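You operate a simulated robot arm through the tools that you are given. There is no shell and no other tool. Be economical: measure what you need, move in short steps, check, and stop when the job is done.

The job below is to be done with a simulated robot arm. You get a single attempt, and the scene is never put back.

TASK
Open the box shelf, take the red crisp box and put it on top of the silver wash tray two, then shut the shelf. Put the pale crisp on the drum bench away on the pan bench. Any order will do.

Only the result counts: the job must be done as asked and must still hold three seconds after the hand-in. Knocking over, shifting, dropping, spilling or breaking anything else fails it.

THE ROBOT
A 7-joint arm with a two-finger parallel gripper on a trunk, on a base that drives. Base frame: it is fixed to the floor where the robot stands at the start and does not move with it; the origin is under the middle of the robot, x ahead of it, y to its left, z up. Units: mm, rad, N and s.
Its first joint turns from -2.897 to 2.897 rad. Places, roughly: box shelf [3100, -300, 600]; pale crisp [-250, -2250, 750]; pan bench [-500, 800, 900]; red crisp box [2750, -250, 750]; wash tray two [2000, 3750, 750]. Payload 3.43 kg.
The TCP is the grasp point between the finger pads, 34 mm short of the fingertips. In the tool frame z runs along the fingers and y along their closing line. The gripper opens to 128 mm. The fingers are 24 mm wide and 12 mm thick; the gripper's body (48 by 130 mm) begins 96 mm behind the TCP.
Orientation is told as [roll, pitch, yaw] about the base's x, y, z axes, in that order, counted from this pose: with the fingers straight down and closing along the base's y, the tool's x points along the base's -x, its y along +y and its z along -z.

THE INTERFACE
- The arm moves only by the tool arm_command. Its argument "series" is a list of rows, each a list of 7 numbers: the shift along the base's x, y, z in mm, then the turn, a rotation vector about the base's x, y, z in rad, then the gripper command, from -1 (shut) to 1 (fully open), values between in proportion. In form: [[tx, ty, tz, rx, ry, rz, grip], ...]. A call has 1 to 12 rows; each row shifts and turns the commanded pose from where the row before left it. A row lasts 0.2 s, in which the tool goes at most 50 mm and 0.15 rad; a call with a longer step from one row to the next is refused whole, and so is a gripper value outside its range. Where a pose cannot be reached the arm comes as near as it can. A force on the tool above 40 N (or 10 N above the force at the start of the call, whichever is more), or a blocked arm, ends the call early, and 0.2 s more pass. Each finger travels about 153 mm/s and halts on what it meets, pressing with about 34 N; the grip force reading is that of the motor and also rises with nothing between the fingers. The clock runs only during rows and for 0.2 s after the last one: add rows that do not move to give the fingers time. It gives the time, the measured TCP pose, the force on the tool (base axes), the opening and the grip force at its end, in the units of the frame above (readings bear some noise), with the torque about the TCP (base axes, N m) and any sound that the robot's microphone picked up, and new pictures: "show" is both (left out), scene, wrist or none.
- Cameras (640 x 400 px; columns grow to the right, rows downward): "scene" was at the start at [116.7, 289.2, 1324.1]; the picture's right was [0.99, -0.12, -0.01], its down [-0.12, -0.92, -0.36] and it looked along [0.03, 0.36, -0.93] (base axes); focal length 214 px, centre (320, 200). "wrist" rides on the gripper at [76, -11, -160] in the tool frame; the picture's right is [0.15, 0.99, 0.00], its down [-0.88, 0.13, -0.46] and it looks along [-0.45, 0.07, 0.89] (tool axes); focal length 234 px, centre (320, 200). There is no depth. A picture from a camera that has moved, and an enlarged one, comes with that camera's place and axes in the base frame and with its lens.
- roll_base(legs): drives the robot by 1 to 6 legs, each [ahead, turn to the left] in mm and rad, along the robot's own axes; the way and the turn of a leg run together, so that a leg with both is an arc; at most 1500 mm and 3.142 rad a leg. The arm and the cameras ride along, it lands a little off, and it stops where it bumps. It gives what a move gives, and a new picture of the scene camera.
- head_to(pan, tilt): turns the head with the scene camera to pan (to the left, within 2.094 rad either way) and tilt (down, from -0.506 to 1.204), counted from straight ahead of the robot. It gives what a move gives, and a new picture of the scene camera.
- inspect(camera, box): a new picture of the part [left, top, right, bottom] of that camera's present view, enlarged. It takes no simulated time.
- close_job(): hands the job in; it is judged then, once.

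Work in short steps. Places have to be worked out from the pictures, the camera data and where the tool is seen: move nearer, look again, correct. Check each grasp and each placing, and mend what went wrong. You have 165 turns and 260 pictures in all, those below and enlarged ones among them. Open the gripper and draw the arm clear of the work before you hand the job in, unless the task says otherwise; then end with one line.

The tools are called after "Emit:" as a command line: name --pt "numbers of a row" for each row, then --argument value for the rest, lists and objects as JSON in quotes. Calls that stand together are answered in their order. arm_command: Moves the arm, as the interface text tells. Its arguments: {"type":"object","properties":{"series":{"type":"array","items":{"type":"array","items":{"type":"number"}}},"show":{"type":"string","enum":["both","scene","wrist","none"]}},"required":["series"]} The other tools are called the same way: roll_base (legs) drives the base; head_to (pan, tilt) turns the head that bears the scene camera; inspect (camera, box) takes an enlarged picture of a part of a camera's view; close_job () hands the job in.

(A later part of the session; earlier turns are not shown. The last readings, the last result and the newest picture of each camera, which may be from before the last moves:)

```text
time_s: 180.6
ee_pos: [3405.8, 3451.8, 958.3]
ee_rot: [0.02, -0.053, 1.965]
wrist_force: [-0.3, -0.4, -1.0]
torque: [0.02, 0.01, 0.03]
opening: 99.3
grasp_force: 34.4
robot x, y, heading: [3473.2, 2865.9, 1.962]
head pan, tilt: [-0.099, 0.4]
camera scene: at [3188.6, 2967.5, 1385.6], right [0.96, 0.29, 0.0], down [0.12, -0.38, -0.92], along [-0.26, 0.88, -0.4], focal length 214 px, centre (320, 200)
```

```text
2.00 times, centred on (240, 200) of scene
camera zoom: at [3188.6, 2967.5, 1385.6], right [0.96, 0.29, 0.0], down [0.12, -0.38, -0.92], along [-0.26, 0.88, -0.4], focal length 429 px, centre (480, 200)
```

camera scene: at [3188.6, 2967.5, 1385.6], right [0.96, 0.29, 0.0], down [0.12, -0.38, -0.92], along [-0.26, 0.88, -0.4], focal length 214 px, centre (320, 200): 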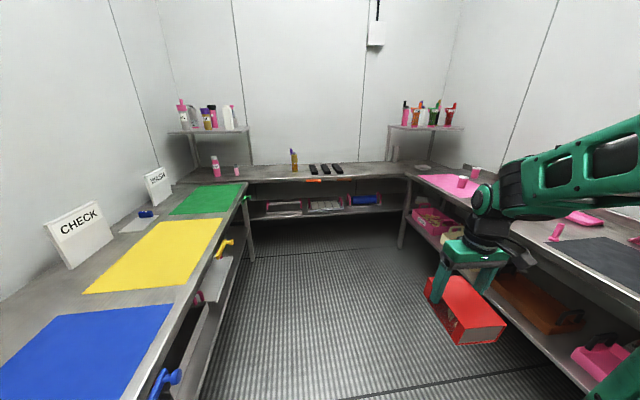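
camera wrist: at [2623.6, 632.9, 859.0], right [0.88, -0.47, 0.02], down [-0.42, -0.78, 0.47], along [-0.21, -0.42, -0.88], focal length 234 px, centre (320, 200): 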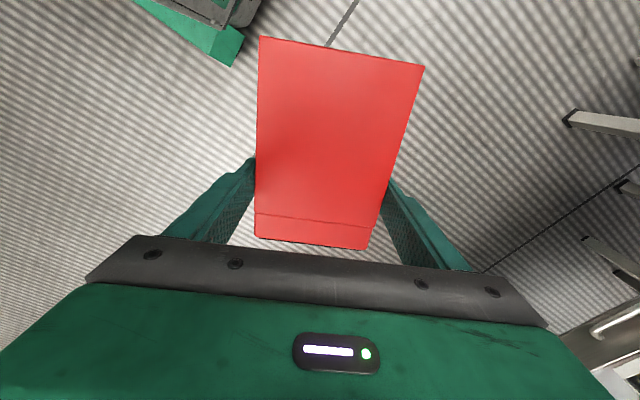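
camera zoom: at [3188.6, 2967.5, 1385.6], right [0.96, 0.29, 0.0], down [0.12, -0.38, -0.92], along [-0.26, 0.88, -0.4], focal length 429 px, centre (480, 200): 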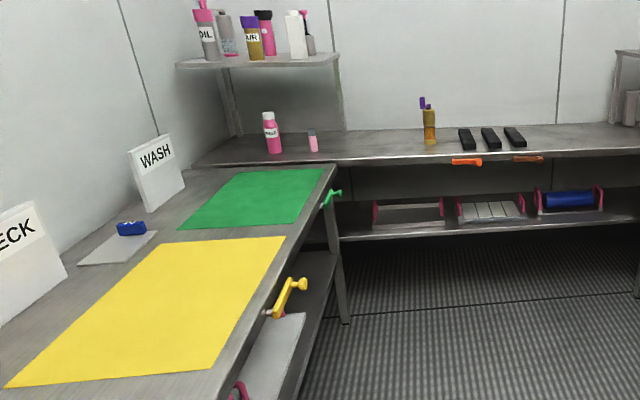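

The WASH sign stands near (1900, 3860), with a grey plate bearing a blue item beside it. I'll look closer there and at the lower shelf.

Emit:
inspect --camera "scene" --box '[100, 150, 260, 250]'

Emit:
inspect --camera "scene" --box '[140, 220, 300, 400]'

Emit:
inspect --camera "scene" --box '[240, 180, 420, 260]'

```text
4.00 times, centred on (180, 200) of scene
camera zoom: at [3188.6, 2967.5, 1385.6], right [0.96, 0.29, 0.0], down [0.12, -0.38, -0.92], along [-0.26, 0.88, -0.4], focal length 858 px, centre (880, 200)
```

zoom: 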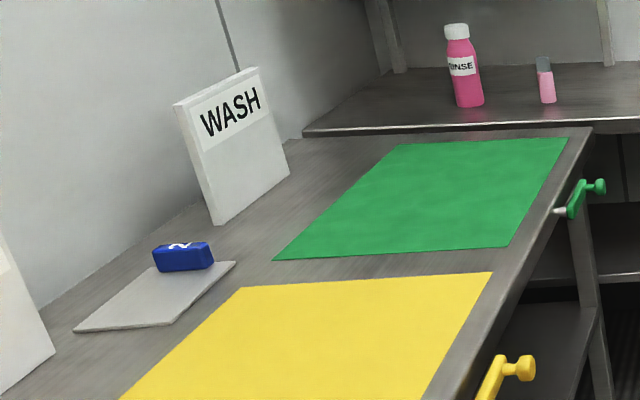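

```text
2.22 times, centred on (220, 310) of scene
camera zoom: at [3188.6, 2967.5, 1385.6], right [0.96, 0.29, 0.0], down [0.12, -0.38, -0.92], along [-0.26, 0.88, -0.4], focal length 477 px, centre (542, -44)
```

zoom: 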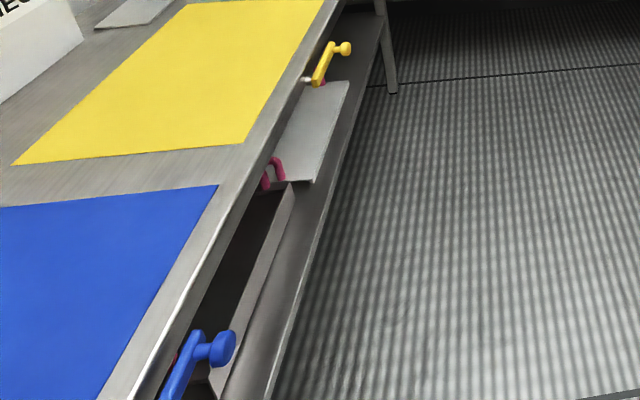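

```text
3.56 times, centred on (330, 220) of scene
camera zoom: at [3188.6, 2967.5, 1385.6], right [0.96, 0.29, 0.0], down [0.12, -0.38, -0.92], along [-0.26, 0.88, -0.4], focal length 763 px, centre (284, 129)
```

zoom: 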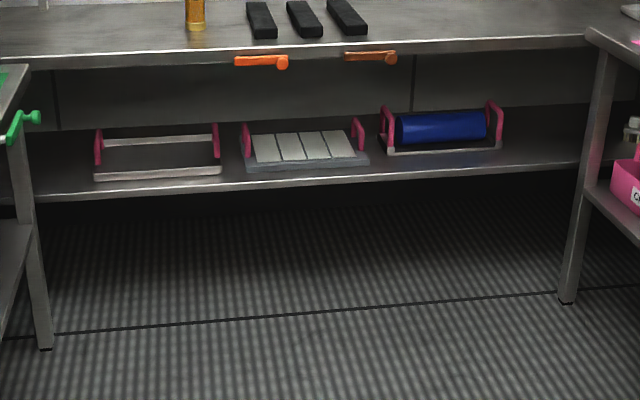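

The silver plate with the blue "2" block is wash tray two. It's about 120 × 160 mm, centred near (1956, 3662), on a bench about 800 mm high. The box will fit standing upright. I'll drive level with it, then turn to face it.

Emit:
roll_base --legs '[[650, 0], [600, 0]]'

Emit:
roll_base --legs '[[0, 0.8], [0, 0.8]]'

Emit:
head_to --pan 0 --tilt 0.65

```text
time_s: 187.3
ee_pos: [2921.5, 4621.3, 958.8]
ee_rot: [0.02, -0.052, 1.968]
wrist_force: [-0.5, 0.5, -1.2]
torque: [0.04, 0.04, -0.01]
opening: 99.5
grasp_force: 33.4
robot x, y, heading: [2989.8, 4034.7, 1.967]
head pan, tilt: [-0.099, 0.4]
camera scene: at [2706.6, 4136.3, 1385.6], right [0.96, 0.29, 0.0], down [0.12, -0.38, -0.92], along [-0.27, 0.88, -0.4], focal length 214 px, centre (320, 200)
```

scene: 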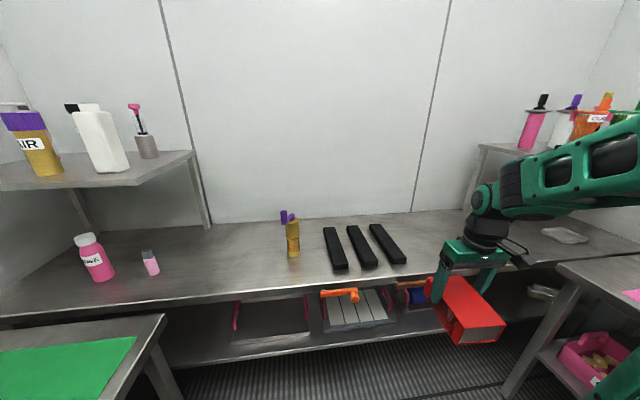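

```text
time_s: 192.4
ee_pos: [2419.9, 3948.7, 965.8]
ee_rot: [0.02, -0.064, -2.705]
wrist_force: [0.2, -0.4, -1.5]
torque: [-0.03, 0.04, 0.02]
opening: 99.5
grasp_force: 34.0
robot x, y, heading: [2982.9, 4053.0, -2.709]
head pan, tilt: [-0.099, 0.4]
camera scene: at [2895.6, 3765.8, 1385.6], right [-0.32, 0.95, 0.0], down [0.38, 0.13, -0.92], along [-0.87, -0.3, -0.4], focal length 214 px, centre (320, 200)
```

scene: 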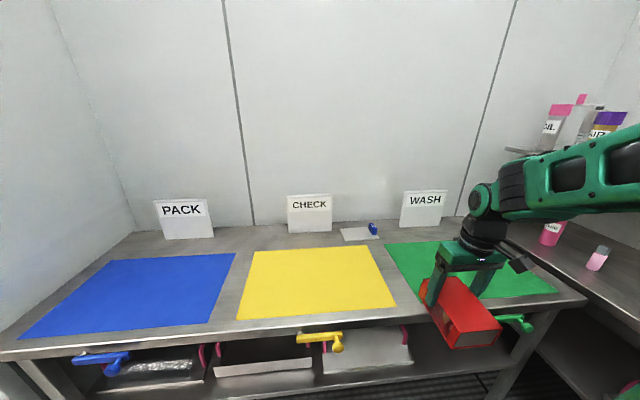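

```text
time_s: 193.2
ee_pos: [2430.5, 3954.4, 973.1]
ee_rot: [0.021, -0.075, -2.706]
wrist_force: [-0.1, -0.1, -2.9]
torque: [-0.03, 0.04, -0.01]
opening: 99.7
grasp_force: 33.9
robot x, y, heading: [2978.5, 4050.8, -2.709]
head pan, tilt: [0.0, 0.649]
camera scene: at [2904.2, 3759.7, 1363.2], right [-0.42, 0.91, 0.0], down [0.56, 0.26, -0.79], along [-0.72, -0.33, -0.61], focal length 214 px, centre (320, 200)
```

scene: 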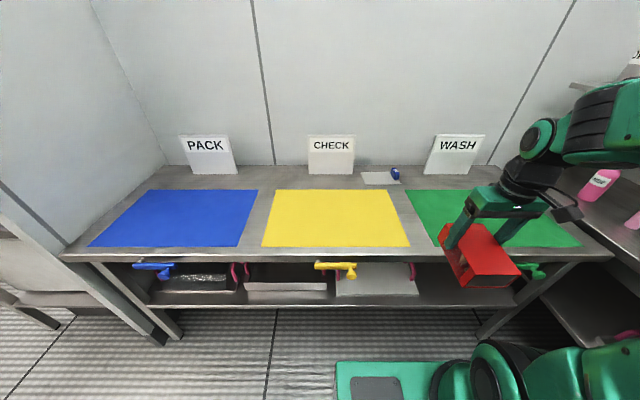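

I'm facing the bench squarely. I'll enlarge the tray area to refine its place.

Emit:
inspect --camera "scene" --box '[300, 130, 480, 240]'

```text
3.56 times, centred on (390, 185) of scene
camera zoom: at [2904.2, 3759.7, 1363.2], right [-0.42, 0.91, 0.0], down [0.56, 0.26, -0.79], along [-0.72, -0.33, -0.61], focal length 763 px, centre (71, 253)
```

zoom: 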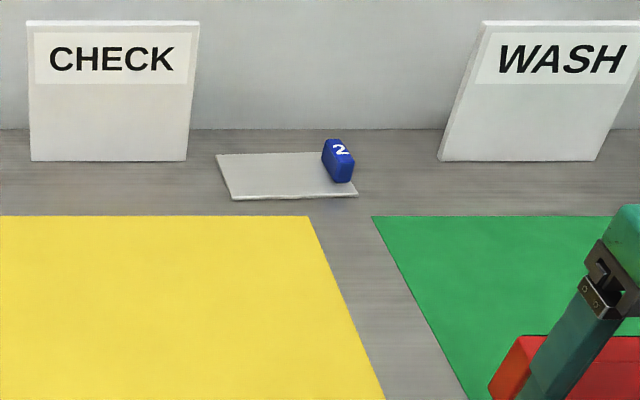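

Two views agree: the tray top is at z 810, with corners (2062,3606), (1985,3750), (1885,3698) and (1962,3554), and the block at the far-right end. I'll pitch the tool forward to stand the box upright, moving out over the bench at a safe height.

Emit:
arm_command --pt "-19 -9 4 -0.063 0.1287 0 -1" --pt "-19 -9 4 -0.063 0.1287 0 -1" --pt "-19 -9 4 -0.063 0.1287 0 -1" --pt "-19 -9 4 -0.063 0.1287 0 -1" --pt "-19 -9 4 -0.063 0.1287 0 -1" --pt "-19 -9 4 -0.063 0.1287 0 -1" --pt "-19 -9 4 -0.063 0.1287 0 -1" --pt "-19 -9 4 -0.063 0.1287 0 -1" --pt "-19 -9 4 -0.063 0.1287 0 -1" --pt "-19 -9 4 -0.063 0.1287 0 -1" --pt "-19 -9 4 -0.033 0.067 0 -1"

```text
time_s: 195.6
ee_pos: [2173.6, 3855.6, 1043.6]
ee_rot: [2.228, -1.548, 1.389]
wrist_force: [1.0, 0.2, -1.0]
torque: [0.07, -0.09, 0.01]
opening: 99.6
grasp_force: 33.9
out of reach, approached as far as the arm can: row 5, 6, 7, 8
robot x, y, heading: [2983.4, 4058.3, -2.711]
head pan, tilt: [0.0, 0.649]
camera scene: at [2905.3, 3760.3, 1363.3], right [-0.42, 0.91, 0.0], down [0.56, 0.26, -0.79], along [-0.72, -0.33, -0.61], focal length 214 px, centre (320, 200)
camera wrist: at [2311.4, 3936.2, 965.6], right [0.45, -0.88, -0.13], down [0.47, 0.11, 0.88], along [-0.76, -0.45, 0.46], focal length 234 px, centre (320, 200)
```

scene: 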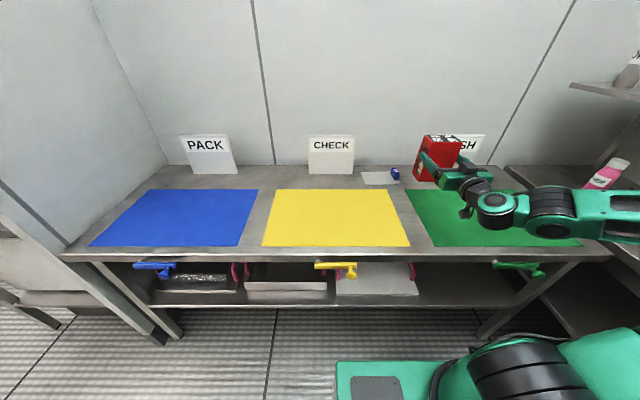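
wrist: 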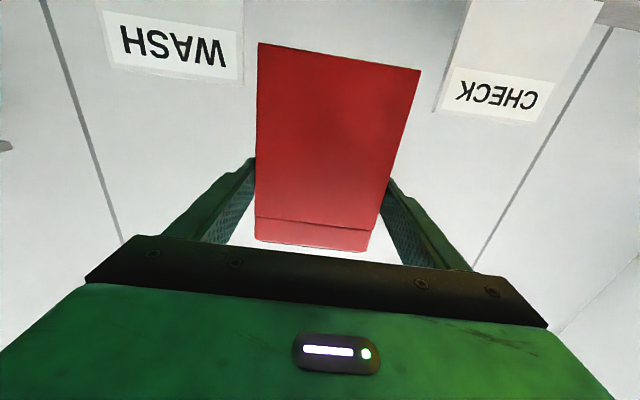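

The box now stands upright in the hand, level and with the label on top. I'll bring the base 80 mm nearer, then move the arm over the tray.

Emit:
roll_base --legs '[[80, 0]]'

Emit:
arm_command --pt "0 -25 -10 0 0 0 -1" --pt "-6 -25 -10 0 0 0 -1" --pt "-12 -25 -10 0 0 0 -1" --pt "-16 -25 -10 0 0 0 -1" --pt "-17 -25 -10 0 0 0 -1" --pt "-17 -25 -10 0 0 0 -1" --pt "-17 -24 -10 0 0 0 -1"

Emit:
inspect --camera "scene" --box '[300, 120, 500, 245]'

```text
time_s: 196.7
ee_pos: [2101.1, 3819.3, 1044.1]
ee_rot: [2.17, -1.55, 1.446]
wrist_force: [0.0, -0.1, -1.9]
torque: [0.05, -0.05, 0.0]
opening: 99.7
grasp_force: 34.3
robot x, y, heading: [2908.2, 4018.3, -2.709]
head pan, tilt: [0.0, 0.649]
camera scene: at [2830.6, 3725.8, 1363.2], right [-0.42, 0.91, 0.0], down [0.56, 0.26, -0.79], along [-0.72, -0.33, -0.62], focal length 214 px, centre (320, 200)
```

scene: 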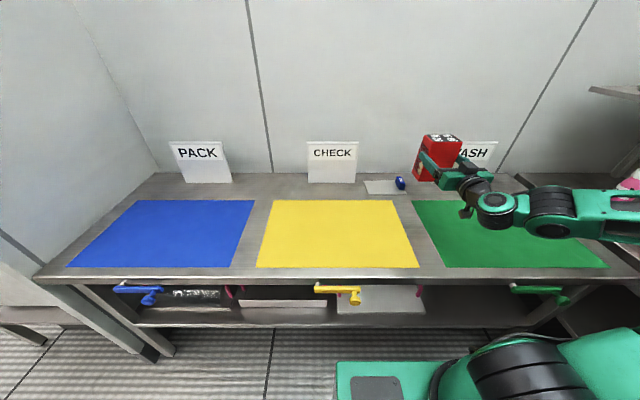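

```text
time_s: 198.3
ee_pos: [2027.5, 3652.3, 981.7]
ee_rot: [2.54, -1.538, 1.078]
wrist_force: [0.5, 0.5, -1.1]
torque: [0.05, -0.07, 0.03]
opening: 99.3
grasp_force: 34.5
robot x, y, heading: [2908.5, 4016.2, -2.71]
head pan, tilt: [0.0, 0.649]
camera scene: at [2830.8, 3725.9, 1363.2], right [-0.42, 0.91, 0.0], down [0.56, 0.26, -0.79], along [-0.72, -0.33, -0.62], focal length 214 px, centre (320, 200)
camera wrist: at [2163.6, 3732.3, 900.9], right [0.45, -0.88, -0.13], down [0.48, 0.12, 0.87], along [-0.75, -0.45, 0.48], focal length 234 px, centre (320, 200)
```

scene: 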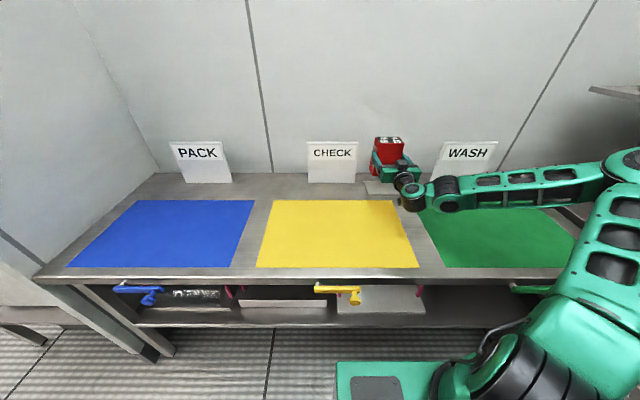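
wrist: 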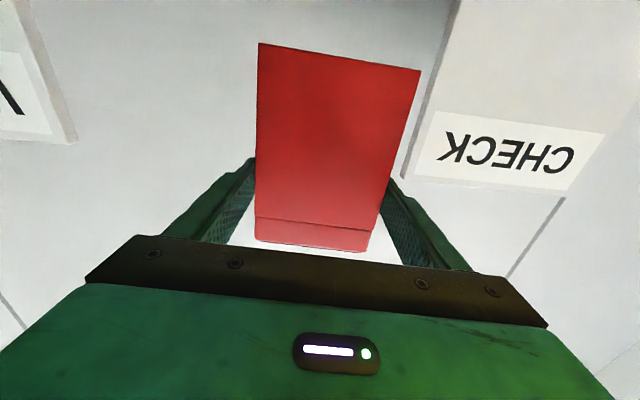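

```text
3.20 times, centred on (400, 182) of scene
camera zoom: at [2830.8, 3725.9, 1363.2], right [-0.42, 0.91, 0.0], down [0.56, 0.26, -0.79], along [-0.72, -0.33, -0.62], focal length 686 px, centre (64, 256)
```

zoom: 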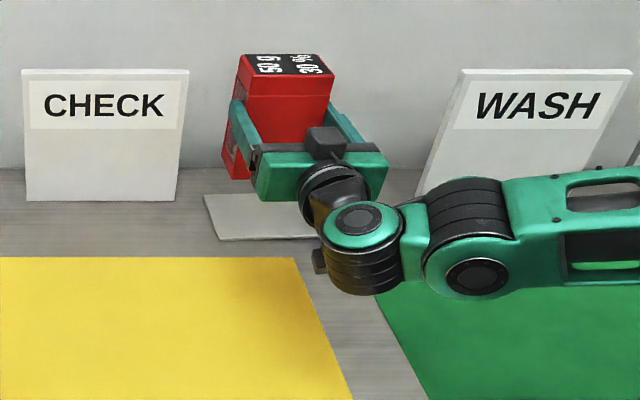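

The box hovers over the tray, about 8 mm short in depth. I'll tip the nose down slightly so the wrist clears the bench, shift it 8 mm and lower to about 20 mm above the tray.

Emit:
arm_command --pt "-4 -2 -15 0.009 -0.018 0 -1" --pt "-4 -2 -15 0.009 -0.018 0 -1" --pt "-3 -2 -15 0.009 -0.018 0 -1" --pt "0 0 -8 0 0 0 -1" --pt "0 0 0 0 0 0 -1"

Emit:
inspect --camera "scene" --box '[330, 130, 450, 230]'

```text
time_s: 199.5
ee_pos: [2016.1, 3645.0, 929.5]
ee_rot: [0.489, -1.532, 3.128]
wrist_force: [0.4, -0.1, -1.2]
torque: [0.04, -0.08, -0.02]
opening: 99.4
grasp_force: 33.9
robot x, y, heading: [2913.1, 4018.3, -2.71]
head pan, tilt: [0.0, 0.649]
camera scene: at [2830.5, 3725.7, 1363.1], right [-0.42, 0.91, 0.0], down [0.56, 0.26, -0.79], along [-0.72, -0.33, -0.62], focal length 214 px, centre (320, 200)
camera wrist: at [2156.9, 3728.4, 859.4], right [0.46, -0.88, -0.13], down [0.43, 0.09, 0.9], along [-0.78, -0.47, 0.42], focal length 234 px, centre (320, 200)
```

scene: 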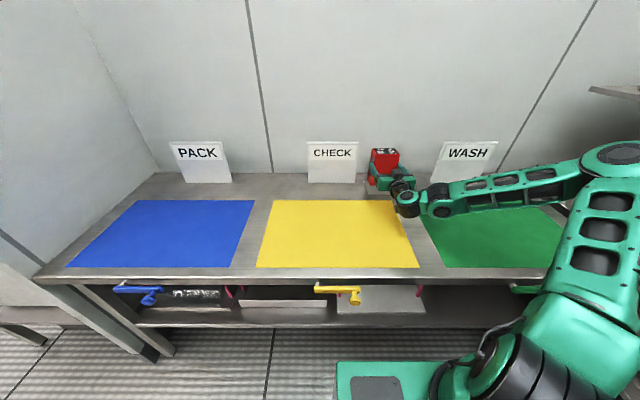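
wrist: 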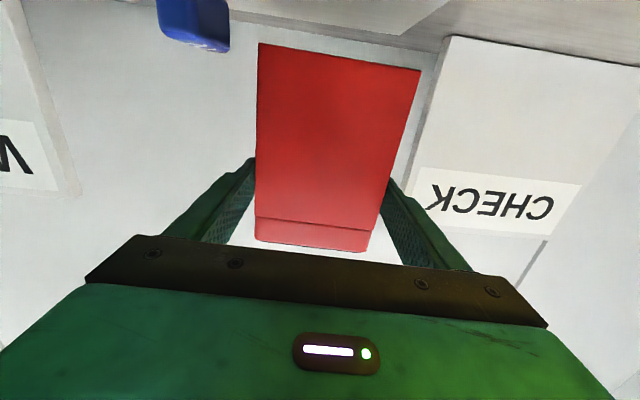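

```text
4.00 times, centred on (390, 180) of scene
camera zoom: at [2830.5, 3725.7, 1363.1], right [-0.42, 0.91, 0.0], down [0.56, 0.26, -0.79], along [-0.72, -0.33, -0.62], focal length 858 px, centre (40, 280)
```

zoom: 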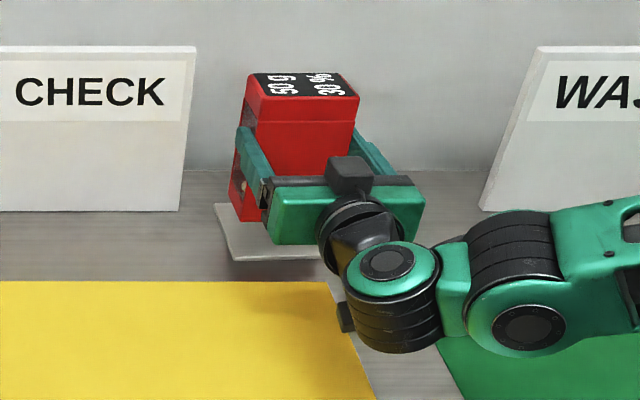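

The box's bottom is about 20 mm above the tray and lines up inside it, left of the block. I'll lower in small steps until contact.

Emit:
arm_command --pt "0 0 -6 0 0 0 -1" --pt "0 0 -6 0 0 0 -1" --pt "0 0 -4 0 0 0 -1" --pt "0 0 -3 0 0 0 -1" --pt "0 0 0 0 0 0 -1"

Emit:
inspect --camera "scene" --box '[330, 130, 450, 230]'

```text
time_s: 200.7
ee_pos: [2015.9, 3645.2, 912.3]
ee_rot: [0.491, -1.532, 3.124]
wrist_force: [0.8, -0.1, -1.6]
torque: [0.03, -0.04, 0.01]
opening: 99.1
grasp_force: 33.8
robot x, y, heading: [2908.3, 4018.8, -2.708]
head pan, tilt: [0.0, 0.649]
camera scene: at [2830.5, 3725.7, 1363.1], right [-0.42, 0.91, 0.0], down [0.56, 0.26, -0.79], along [-0.72, -0.33, -0.62], focal length 214 px, centre (320, 200)
camera wrist: at [2156.4, 3727.8, 842.0], right [0.46, -0.88, -0.13], down [0.43, 0.09, 0.9], along [-0.78, -0.47, 0.42], focal length 234 px, centre (320, 200)
```

scene: 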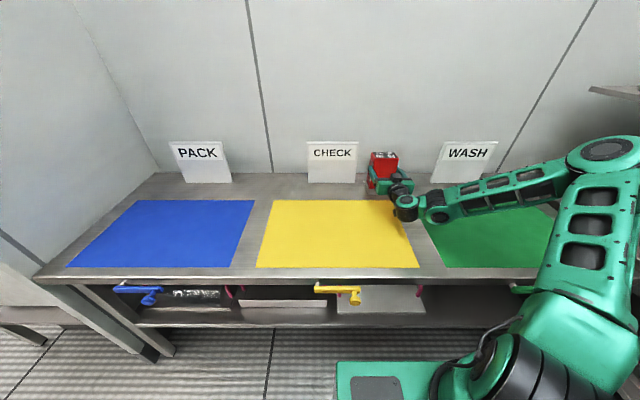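
wrist: 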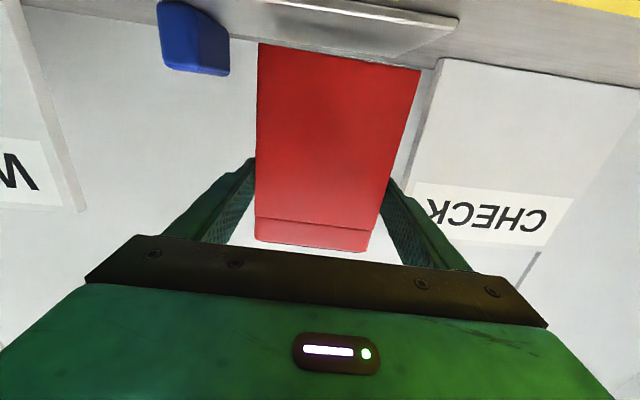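

```text
4.00 times, centred on (390, 180) of scene
camera zoom: at [2830.5, 3725.7, 1363.1], right [-0.42, 0.91, 0.0], down [0.56, 0.26, -0.79], along [-0.72, -0.33, -0.62], focal length 858 px, centre (40, 280)
```

zoom: 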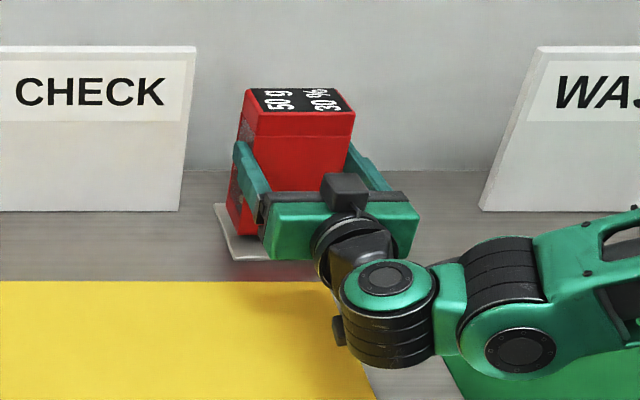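

It hasn't touched yet. I'll go on lowering in 2–3 mm steps.

Emit:
arm_command --pt "0 0 -3 0 0 0 -1" --pt "0 0 -2 0 0 0 -1" --pt "0 0 0 0 0 0 -1" --show "wrist"

```text
time_s: 201.5
ee_pos: [2015.9, 3644.2, 906.5]
ee_rot: [0.488, -1.531, 3.127]
wrist_force: [1.0, 0.3, -1.6]
torque: [0.05, -0.04, -0.01]
opening: 99.4
grasp_force: 34.1
robot x, y, heading: [2908.9, 4021.5, -2.711]
head pan, tilt: [0.0, 0.649]
camera wrist: at [2156.2, 3727.6, 837.0], right [0.46, -0.88, -0.13], down [0.43, 0.09, 0.9], along [-0.78, -0.47, 0.42], focal length 234 px, centre (320, 200)
```

wrist: 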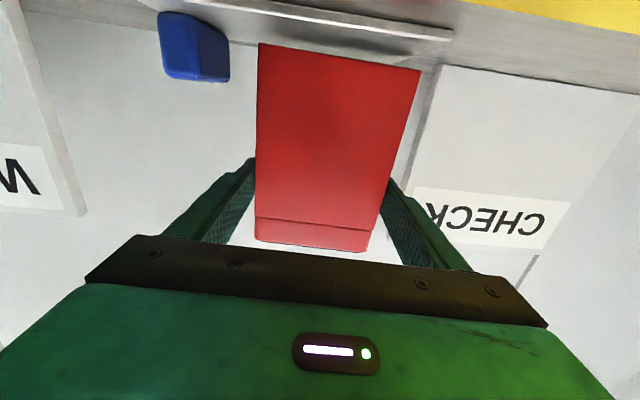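

It's very close, with reflections of the box on the tray. I'll keep lowering.

Emit:
arm_command --pt "0 0 -2 0 0 0 -1" --pt "0 0 -2 0 0 0 -1" --pt "0 0 -2 0 0 0 -1" --pt "0 0 0 0 0 0 -1" --show "wrist"

```text
time_s: 202.5
ee_pos: [2015.7, 3643.9, 902.4]
ee_rot: [0.49, -1.532, 3.127]
wrist_force: [0.0, 0.3, -2.4]
torque: [0.03, -0.06, 0.02]
opening: 99.5
grasp_force: 34.2
robot x, y, heading: [2908.5, 4019.5, -2.71]
head pan, tilt: [0.0, 0.649]
camera wrist: at [2155.9, 3727.7, 831.1], right [0.46, -0.88, -0.13], down [0.43, 0.09, 0.9], along [-0.78, -0.47, 0.42], focal length 234 px, centre (320, 200)
```

wrist: 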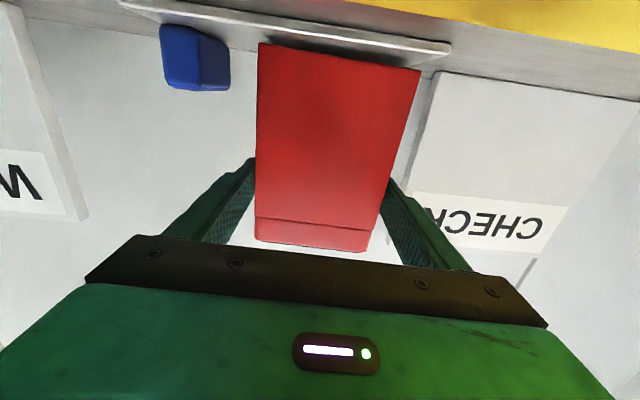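

By the rays the box bottom is within a few millimetres of the tray. I'll go slightly lower to touch down.

Emit:
arm_command --pt "0 0 -2 0 0 0 -1" --pt "0 0 -1.5 0 0 0 -1" --pt "0 0 0 0 0 0 -1" --show "wrist"

```text
time_s: 203.3
ee_pos: [2015.7, 3643.5, 899.9]
ee_rot: [0.52, -1.533, 3.095]
wrist_force: [-0.1, 0.0, 13.2]
torque: [0.28, 1.14, -0.04]
opening: 99.3
grasp_force: 34.2
robot x, y, heading: [2911.7, 4018.7, -2.713]
head pan, tilt: [0.0, 0.649]
camera wrist: at [2156.0, 3727.3, 828.6], right [0.46, -0.88, -0.13], down [0.43, 0.09, 0.9], along [-0.78, -0.47, 0.42], focal length 234 px, centre (320, 200)
```

wrist: 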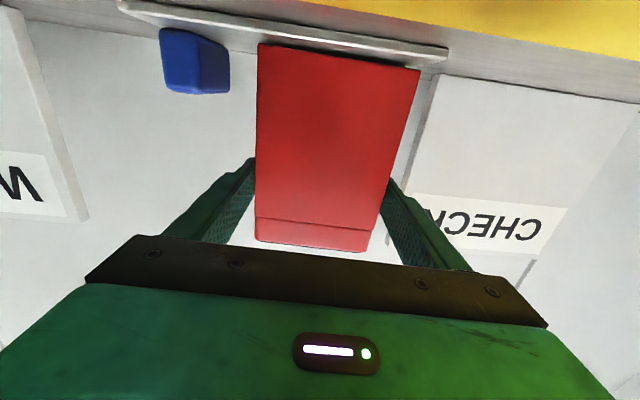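

It touched down at 13 N. I'll open only a little (112 mm) to keep clear of the block, then back straight out.

Emit:
arm_command --pt "0 0 0.5 0 0 0 0.6" --pt "0 0 0 0 0 0 0.68" --pt "0 0 0 0 0 0 0.74" --pt "0 0 0 0 0 0 0.74"

```text
time_s: 204.3
ee_pos: [2015.1, 3645.2, 897.3]
ee_rot: [0.49, -1.532, 3.127]
wrist_force: [-0.9, 0.1, -0.4]
torque: [0.01, -0.01, -0.01]
opening: 111.3
grasp_force: 0.0
robot x, y, heading: [2906.8, 4018.0, -2.711]
head pan, tilt: [0.0, 0.649]
camera scene: at [2830.6, 3725.7, 1363.2], right [-0.42, 0.91, 0.0], down [0.56, 0.26, -0.79], along [-0.72, -0.33, -0.62], focal length 214 px, centre (320, 200)
camera wrist: at [2156.1, 3727.6, 828.1], right [0.46, -0.88, -0.13], down [0.43, 0.09, 0.9], along [-0.78, -0.47, 0.42], focal length 234 px, centre (320, 200)
```

scene: 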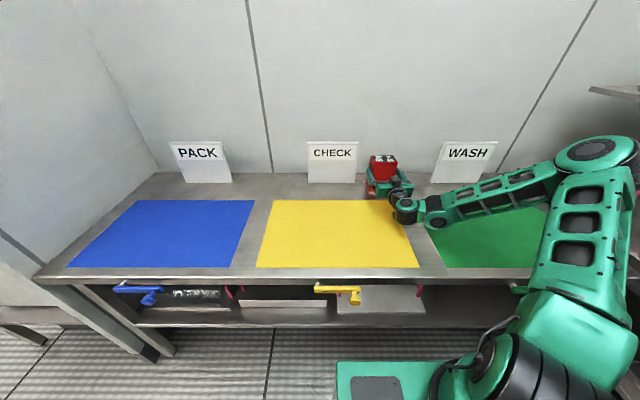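
wrist: 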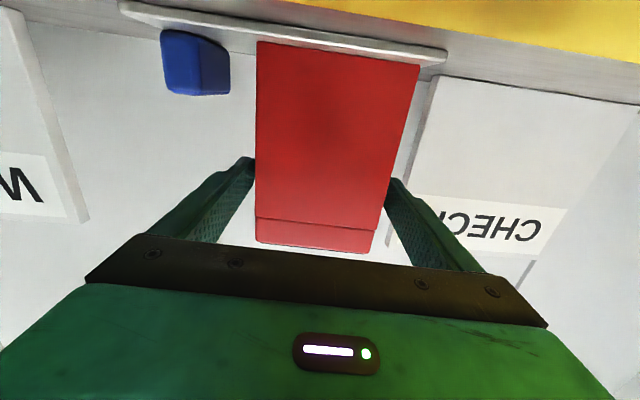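

Released, and both fingers have just parted from the box. I'll back straight out along the tool axis.

Emit:
arm_command --pt "9 4.6 0.5 0 0 0 0.76" --pt "9 4.6 1 0 0 0 0.76" --pt "13 6.7 1 0 0 0 0.76" --pt "13 6.7 1 0 0 0 0.76" --pt "13 6.7 2 0 0 0 0.76" --pt "13 6.7 4 0 0 0 0.76" --pt "13 6.7 8 0 0 0 0.76"

Emit:
inspect --camera "scene" --box '[330, 130, 450, 230]'

```text
time_s: 205.9
ee_pos: [2087.7, 3691.2, 917.2]
ee_rot: [0.476, -1.525, -3.136]
wrist_force: [-0.9, -0.1, 0.3]
torque: [0.01, 0.03, 0.0]
opening: 112.6
grasp_force: 0.1
out of reach, approached as far as the arm can: row 7
robot x, y, heading: [2913.4, 4018.7, -2.709]
head pan, tilt: [0.0, 0.649]
camera scene: at [2830.6, 3725.6, 1363.1], right [-0.42, 0.91, 0.0], down [0.56, 0.26, -0.79], along [-0.72, -0.33, -0.62], focal length 214 px, centre (320, 200)
camera wrist: at [2228.7, 3775.8, 847.9], right [0.47, -0.88, -0.13], down [0.42, 0.1, 0.9], along [-0.78, -0.47, 0.42], focal length 234 px, centre (320, 200)
```

scene: 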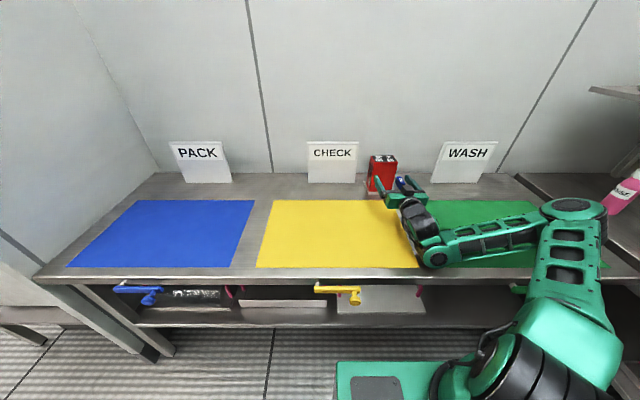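
wrist: 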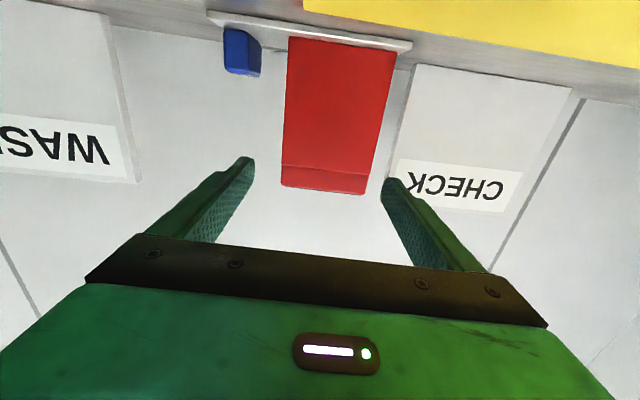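

```text
4.00 times, centred on (390, 180) of scene
camera zoom: at [2830.6, 3725.6, 1363.1], right [-0.42, 0.91, 0.0], down [0.56, 0.26, -0.79], along [-0.72, -0.33, -0.62], focal length 858 px, centre (40, 280)
```

zoom: 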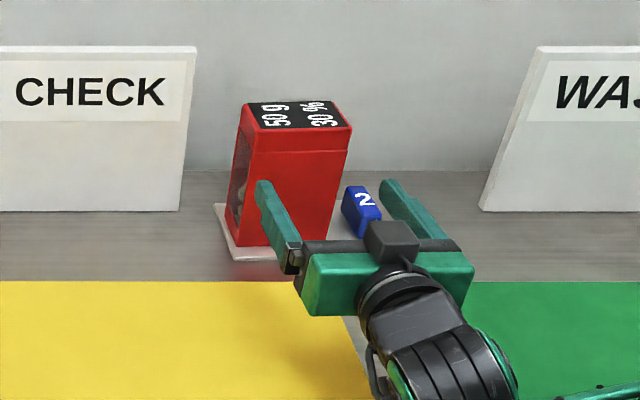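

The red box stands upright on wash tray two beside the "2" block. I'll back off a little and raise the arm, then bring the tool down-pointing for travel.

Emit:
roll_base --legs '[[-90, 0]]'

Emit:
arm_command --pt "0 0 20 0 0 0 0.76" --pt "10 5 20 0.065 -0.125 0 0.76" --pt "10 5 20 0.065 -0.125 0 0.76" --pt "10 5 15 0.065 -0.125 0 0.5" --pt "10 5 15 0.065 -0.125 0 0" --pt "10 5 10 0.065 -0.125 0 0" --pt "10 5 10 0.065 -0.125 0 0" --pt "10 5 10 0.065 -0.125 0 0" --pt "10 5 0 0.065 -0.125 0 0" --pt "10 5 0 0.065 -0.125 0 0" --pt "10 5 0 0.065 -0.125 0 0" --pt "10 5 0 0.05 -0.1 0 0"

```text
time_s: 207.0
ee_pos: [2171.4, 3729.6, 917.7]
ee_rot: [0.467, -1.526, -3.124]
wrist_force: [0.7, 0.0, 1.1]
torque: [-0.01, 0.02, 0.01]
opening: 112.4
grasp_force: 0.0
robot x, y, heading: [2991.5, 4056.4, -2.715]
head pan, tilt: [0.0, 0.649]
camera scene: at [2913.7, 3763.9, 1363.2], right [-0.42, 0.91, 0.0], down [0.56, 0.26, -0.79], along [-0.72, -0.33, -0.62], focal length 214 px, centre (320, 200)
```

scene: 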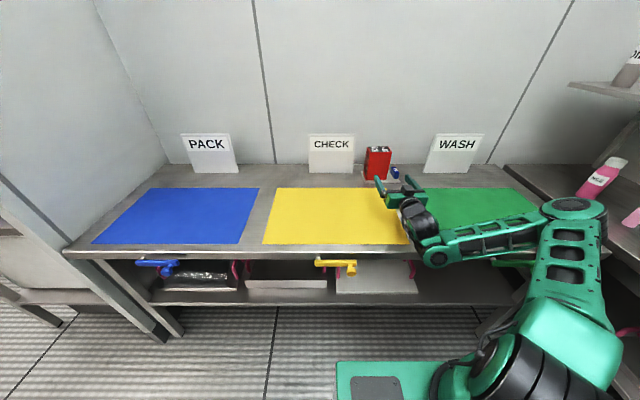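

```text
time_s: 209.6
ee_pos: [2286.4, 3691.3, 930.8]
ee_rot: [0.164, -0.651, -2.63]
wrist_force: [-0.7, 0.0, -0.3]
torque: [0.0, -0.01, -0.03]
opening: 63.9
grasp_force: 0.0
out of reach, approached as far as the arm can: row 2, 3, 4, 5, 6, 7
robot x, y, heading: [2993.7, 4056.9, -2.71]
head pan, tilt: [0.0, 0.649]
camera scene: at [2913.8, 3763.9, 1363.1], right [-0.42, 0.91, 0.0], down [0.56, 0.26, -0.79], along [-0.72, -0.33, -0.62], focal length 214 px, centre (320, 200)
camera wrist: at [2404.7, 3798.7, 1009.3], right [0.66, -0.75, 0.04], down [-0.33, -0.25, 0.91], along [-0.67, -0.62, -0.42], focal length 234 px, centre (320, 200)
```

scene: 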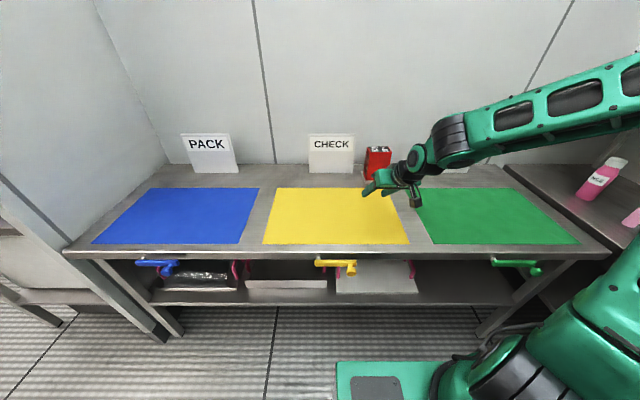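
wrist: 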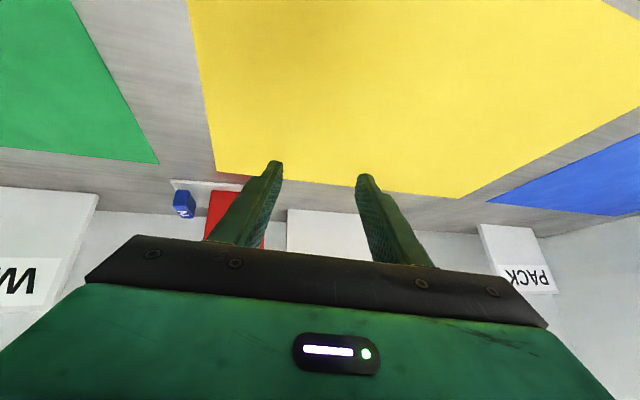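

The hand is clear of everything. I'll finish levelling the tool to point down and draw the arm in.

Emit:
arm_command --pt "10 8 10 0.064 -0.113 0 0" --pt "10 8 10 0.064 -0.113 0 0" --pt "10 8 10 0.064 -0.113 0 0" --pt "10 8 10 0.064 -0.113 0 0" --pt "10 8 10 0.064 -0.113 0 0" --pt "10 10 5 0 0 0 0" --pt "10 10 0 0 0 0 0" --pt "10 10 0 0 0 0 0" --show "none"

Emit:
inspect --camera "scene" --box '[330, 120, 450, 220]'

```text
time_s: 211.4
ee_pos: [2366.0, 3761.4, 985.0]
ee_rot: [0.16, -0.003, -2.631]
wrist_force: [0.5, -0.4, 0.0]
torque: [0.01, 0.0, -0.03]
opening: 64.1
grasp_force: 0.1
robot x, y, heading: [2989.2, 4057.4, -2.711]
head pan, tilt: [0.0, 0.649]
```

```text
4.00 times, centred on (390, 170) of scene
camera zoom: at [2913.5, 3763.8, 1363.1], right [-0.42, 0.91, 0.0], down [0.56, 0.26, -0.79], along [-0.72, -0.33, -0.62], focal length 858 px, centre (40, 320)
```

zoom: 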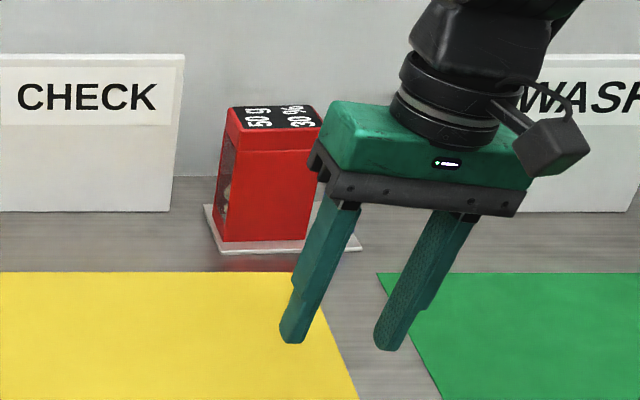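

The box stands well on the tray. Now I'll turn and drive back out of the recess into the corridor.

Emit:
roll_base --legs '[[0, 0.8], [0, 0.77], [1200, 0], [1200, 0]]'

```text
time_s: 218.9
ee_pos: [3447.6, 3057.9, 996.4]
ee_rot: [0.155, -0.02, -1.074]
wrist_force: [-1.3, 1.7, -0.3]
torque: [-0.16, -0.11, -0.05]
opening: 64.1
grasp_force: 0.1
robot x, y, heading: [3155.6, 3671.9, -1.108]
head pan, tilt: [0.0, 0.649]
stopped in leg 3: the robot was blocked; the commanded pose is now the measured one
camera scene: at [3454.3, 3603.9, 1363.4], right [-0.9, -0.44, 0.0], down [-0.27, 0.55, -0.79], along [0.35, -0.71, -0.61], focal length 214 px, centre (320, 200)
```

scene: 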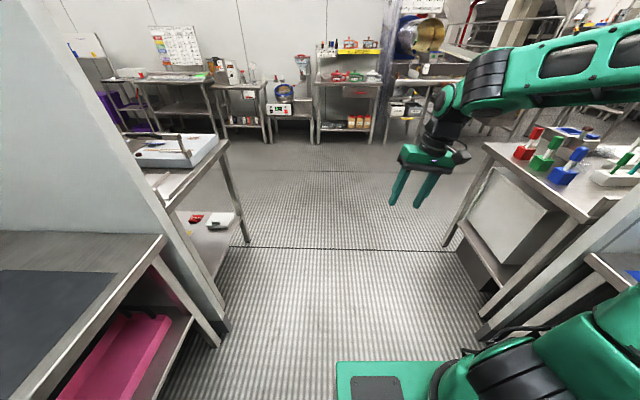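

Something blocked the base after 420 mm. I'll look to both sides before moving again.

Emit:
head_to --pan 0.9 --tilt 1.0

Emit:
head_to --pan -1.3 --tilt 0.9

Emit:
head_to --pan 2.0 --tilt 0.9

```text
time_s: 220.1
ee_pos: [3446.9, 3057.3, 997.1]
ee_rot: [0.155, -0.02, -1.073]
wrist_force: [-0.2, 0.7, 1.0]
torque: [-0.02, -0.02, -0.02]
opening: 63.9
grasp_force: 0.1
robot x, y, heading: [3158.0, 3673.1, -1.11]
head pan, tilt: [0.901, 1.0]
camera scene: at [3484.5, 3665.3, 1336.0], right [-0.21, -0.98, -0.01], down [-0.83, 0.18, -0.53], along [0.52, -0.1, -0.85], focal length 214 px, centre (320, 200)
```

scene: 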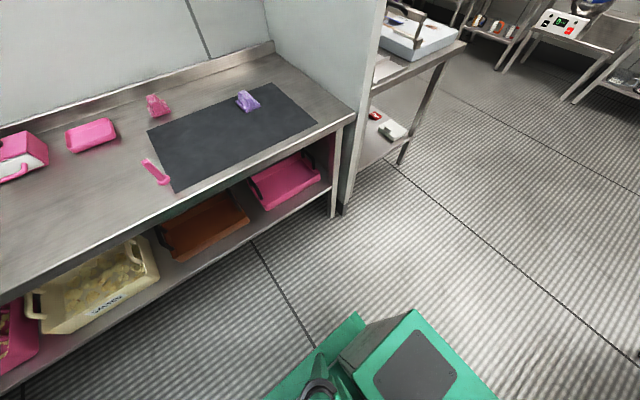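

```text
time_s: 222.2
ee_pos: [3447.8, 3057.0, 996.5]
ee_rot: [0.154, -0.021, -1.072]
wrist_force: [-0.2, 0.1, -1.1]
torque: [0.0, 0.01, -0.01]
opening: 63.9
grasp_force: 0.1
robot x, y, heading: [3158.6, 3671.7, -1.112]
head pan, tilt: [-1.3, 0.901]
camera scene: at [3360.2, 3629.4, 1343.6], right [-0.67, 0.74, 0.01], down [0.58, 0.53, -0.62], along [-0.47, -0.41, -0.79], focal length 214 px, centre (320, 200)
```

scene: 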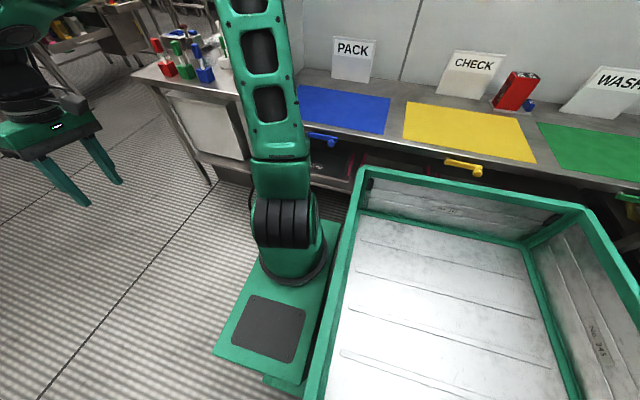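

```text
time_s: 225.0
ee_pos: [3447.8, 3056.9, 996.3]
ee_rot: [0.155, -0.02, -1.073]
wrist_force: [-0.1, 0.1, 0.3]
torque: [-0.02, 0.05, -0.01]
opening: 64.0
grasp_force: 0.1
robot x, y, heading: [3155.9, 3673.9, -1.107]
head pan, tilt: [2.0, 0.901]
camera scene: at [3463.9, 3738.4, 1344.3], right [0.78, -0.63, -0.01], down [-0.5, -0.6, -0.63], along [0.39, 0.49, -0.78], focal length 214 px, centre (320, 200)
```

scene: 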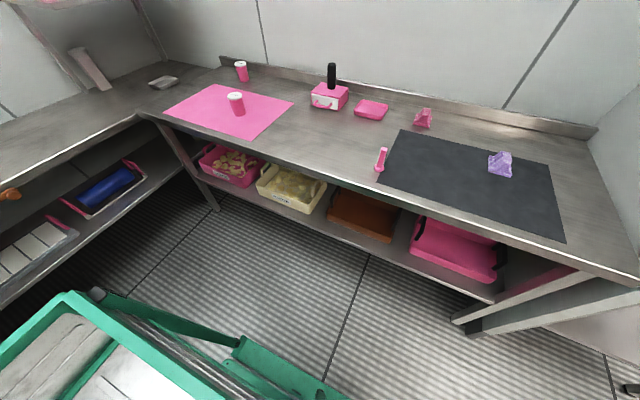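

The tub's right side meets the bench's protruding handles. The way in was free with the robot facing inwards, so I'll retrace it: back up, turn to the entry heading, and reverse out.

Emit:
roll_base --legs '[[-415, 0]]'

Emit:
head_to --pan -1.3 --tilt 0.9

```text
time_s: 227.6
ee_pos: [3263.3, 3420.3, 995.5]
ee_rot: [0.156, -0.021, -1.081]
wrist_force: [0.2, 0.1, 0.2]
torque: [-0.01, -0.01, -0.02]
opening: 64.0
grasp_force: 0.1
robot x, y, heading: [2975.6, 4034.8, -1.117]
head pan, tilt: [2.0, 0.901]
camera scene: at [3285.0, 4100.9, 1344.3], right [0.77, -0.63, -0.01], down [-0.5, -0.6, -0.63], along [0.39, 0.49, -0.78], focal length 214 px, centre (320, 200)
```

scene: 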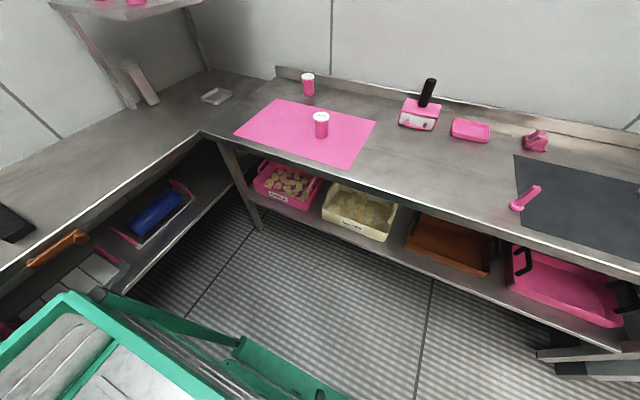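

```text
time_s: 230.3
ee_pos: [3257.5, 3430.4, 1003.7]
ee_rot: [0.155, -0.033, -1.079]
wrist_force: [0.4, -0.5, 0.0]
torque: [0.02, 0.0, 0.01]
opening: 64.3
grasp_force: 0.1
robot x, y, heading: [2979.3, 4034.2, -1.119]
head pan, tilt: [-1.3, 0.901]
camera scene: at [3180.5, 3992.5, 1343.6], right [-0.66, 0.75, 0.01], down [0.58, 0.53, -0.62], along [-0.47, -0.4, -0.79], focal length 214 px, centre (320, 200)
```

scene: 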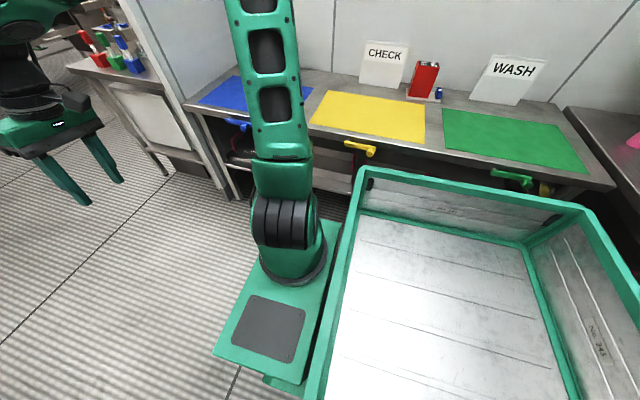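

That spot is free again. I'll turn back in two stages to the entry heading and check for bumps.

Emit:
roll_base --legs '[[0, -0.8], [0, -0.8], [0, -0.8], [0, -0.79]]'

```text
time_s: 235.3
ee_pos: [2394.7, 3749.1, 1019.0]
ee_rot: [0.148, -0.06, -2.631]
wrist_force: [-1.4, -0.6, -1.2]
torque: [0.1, -0.2, 0.01]
opening: 64.1
grasp_force: 0.0
robot x, y, heading: [2986.8, 4011.5, -2.656]
head pan, tilt: [-1.3, 0.901]
stopped in leg 2: the robot was blocked; the commanded pose is now the measured one
camera scene: at [2945.2, 3811.5, 1343.4], right [0.73, 0.68, 0.01], down [0.54, -0.57, -0.62], along [-0.41, 0.46, -0.79], focal length 214 px, centre (320, 200)
```

scene: 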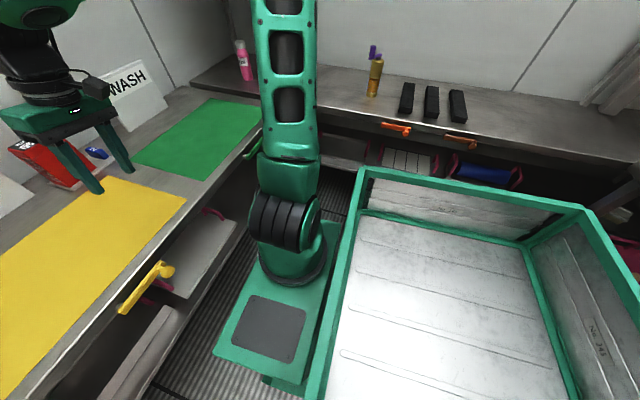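

It's blocked again near heading -2.66. I'll look to the left rear and ahead to find what is touching.

Emit:
head_to --pan 2.09 --tilt 0.9

Emit:
head_to --pan 0.3 --tilt 1.1

Emit:
head_to --pan -1.9 --tilt 0.7

```text
time_s: 238.2
ee_pos: [2394.8, 3747.9, 1019.6]
ee_rot: [0.148, -0.061, -2.626]
wrist_force: [-0.1, -0.7, -0.3]
torque: [0.01, -0.03, 0.02]
opening: 63.8
grasp_force: 0.1
robot x, y, heading: [2985.6, 4011.9, -2.666]
head pan, tilt: [2.089, 0.901]
camera scene: at [3061.2, 3715.9, 1344.4], right [-0.54, -0.84, -0.01], down [-0.65, 0.43, -0.63], along [0.53, -0.33, -0.78], focal length 214 px, centre (320, 200)
```

scene: 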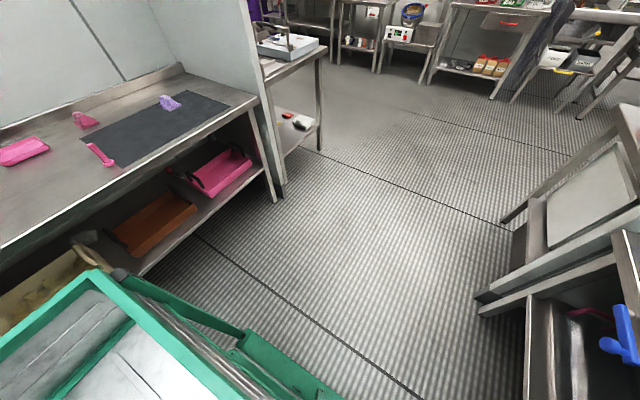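

```text
time_s: 239.9
ee_pos: [2394.9, 3747.5, 1021.3]
ee_rot: [0.148, -0.061, -2.628]
wrist_force: [0.4, -0.5, 0.8]
torque: [-0.04, -0.02, -0.03]
opening: 63.9
grasp_force: 0.0
robot x, y, heading: [2984.7, 4013.0, -2.66]
head pan, tilt: [0.3, 1.1]
camera scene: at [2953.1, 3712.5, 1329.2], right [-0.7, 0.71, 0.0], down [0.64, 0.63, -0.44], along [-0.31, -0.31, -0.9], focal length 214 px, centre (320, 200)
```

scene: 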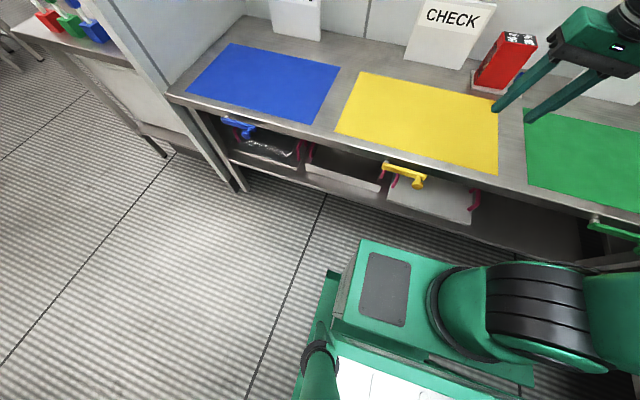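

```text
time_s: 242.0
ee_pos: [2396.3, 3749.1, 1020.7]
ee_rot: [0.146, -0.061, -2.626]
wrist_force: [-0.6, 0.3, -0.5]
torque: [0.0, 0.02, 0.03]
opening: 64.2
grasp_force: 0.1
robot x, y, heading: [2985.3, 4013.9, -2.662]
head pan, tilt: [-1.901, 0.7]
camera scene: at [2984.9, 3840.7, 1360.4], right [0.99, 0.15, 0.01], down [0.11, -0.63, -0.77], along [-0.11, 0.76, -0.64], focal length 214 px, centre (320, 200)
```

scene: 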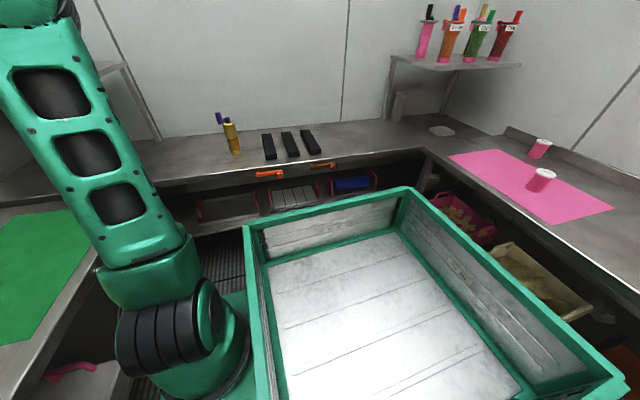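

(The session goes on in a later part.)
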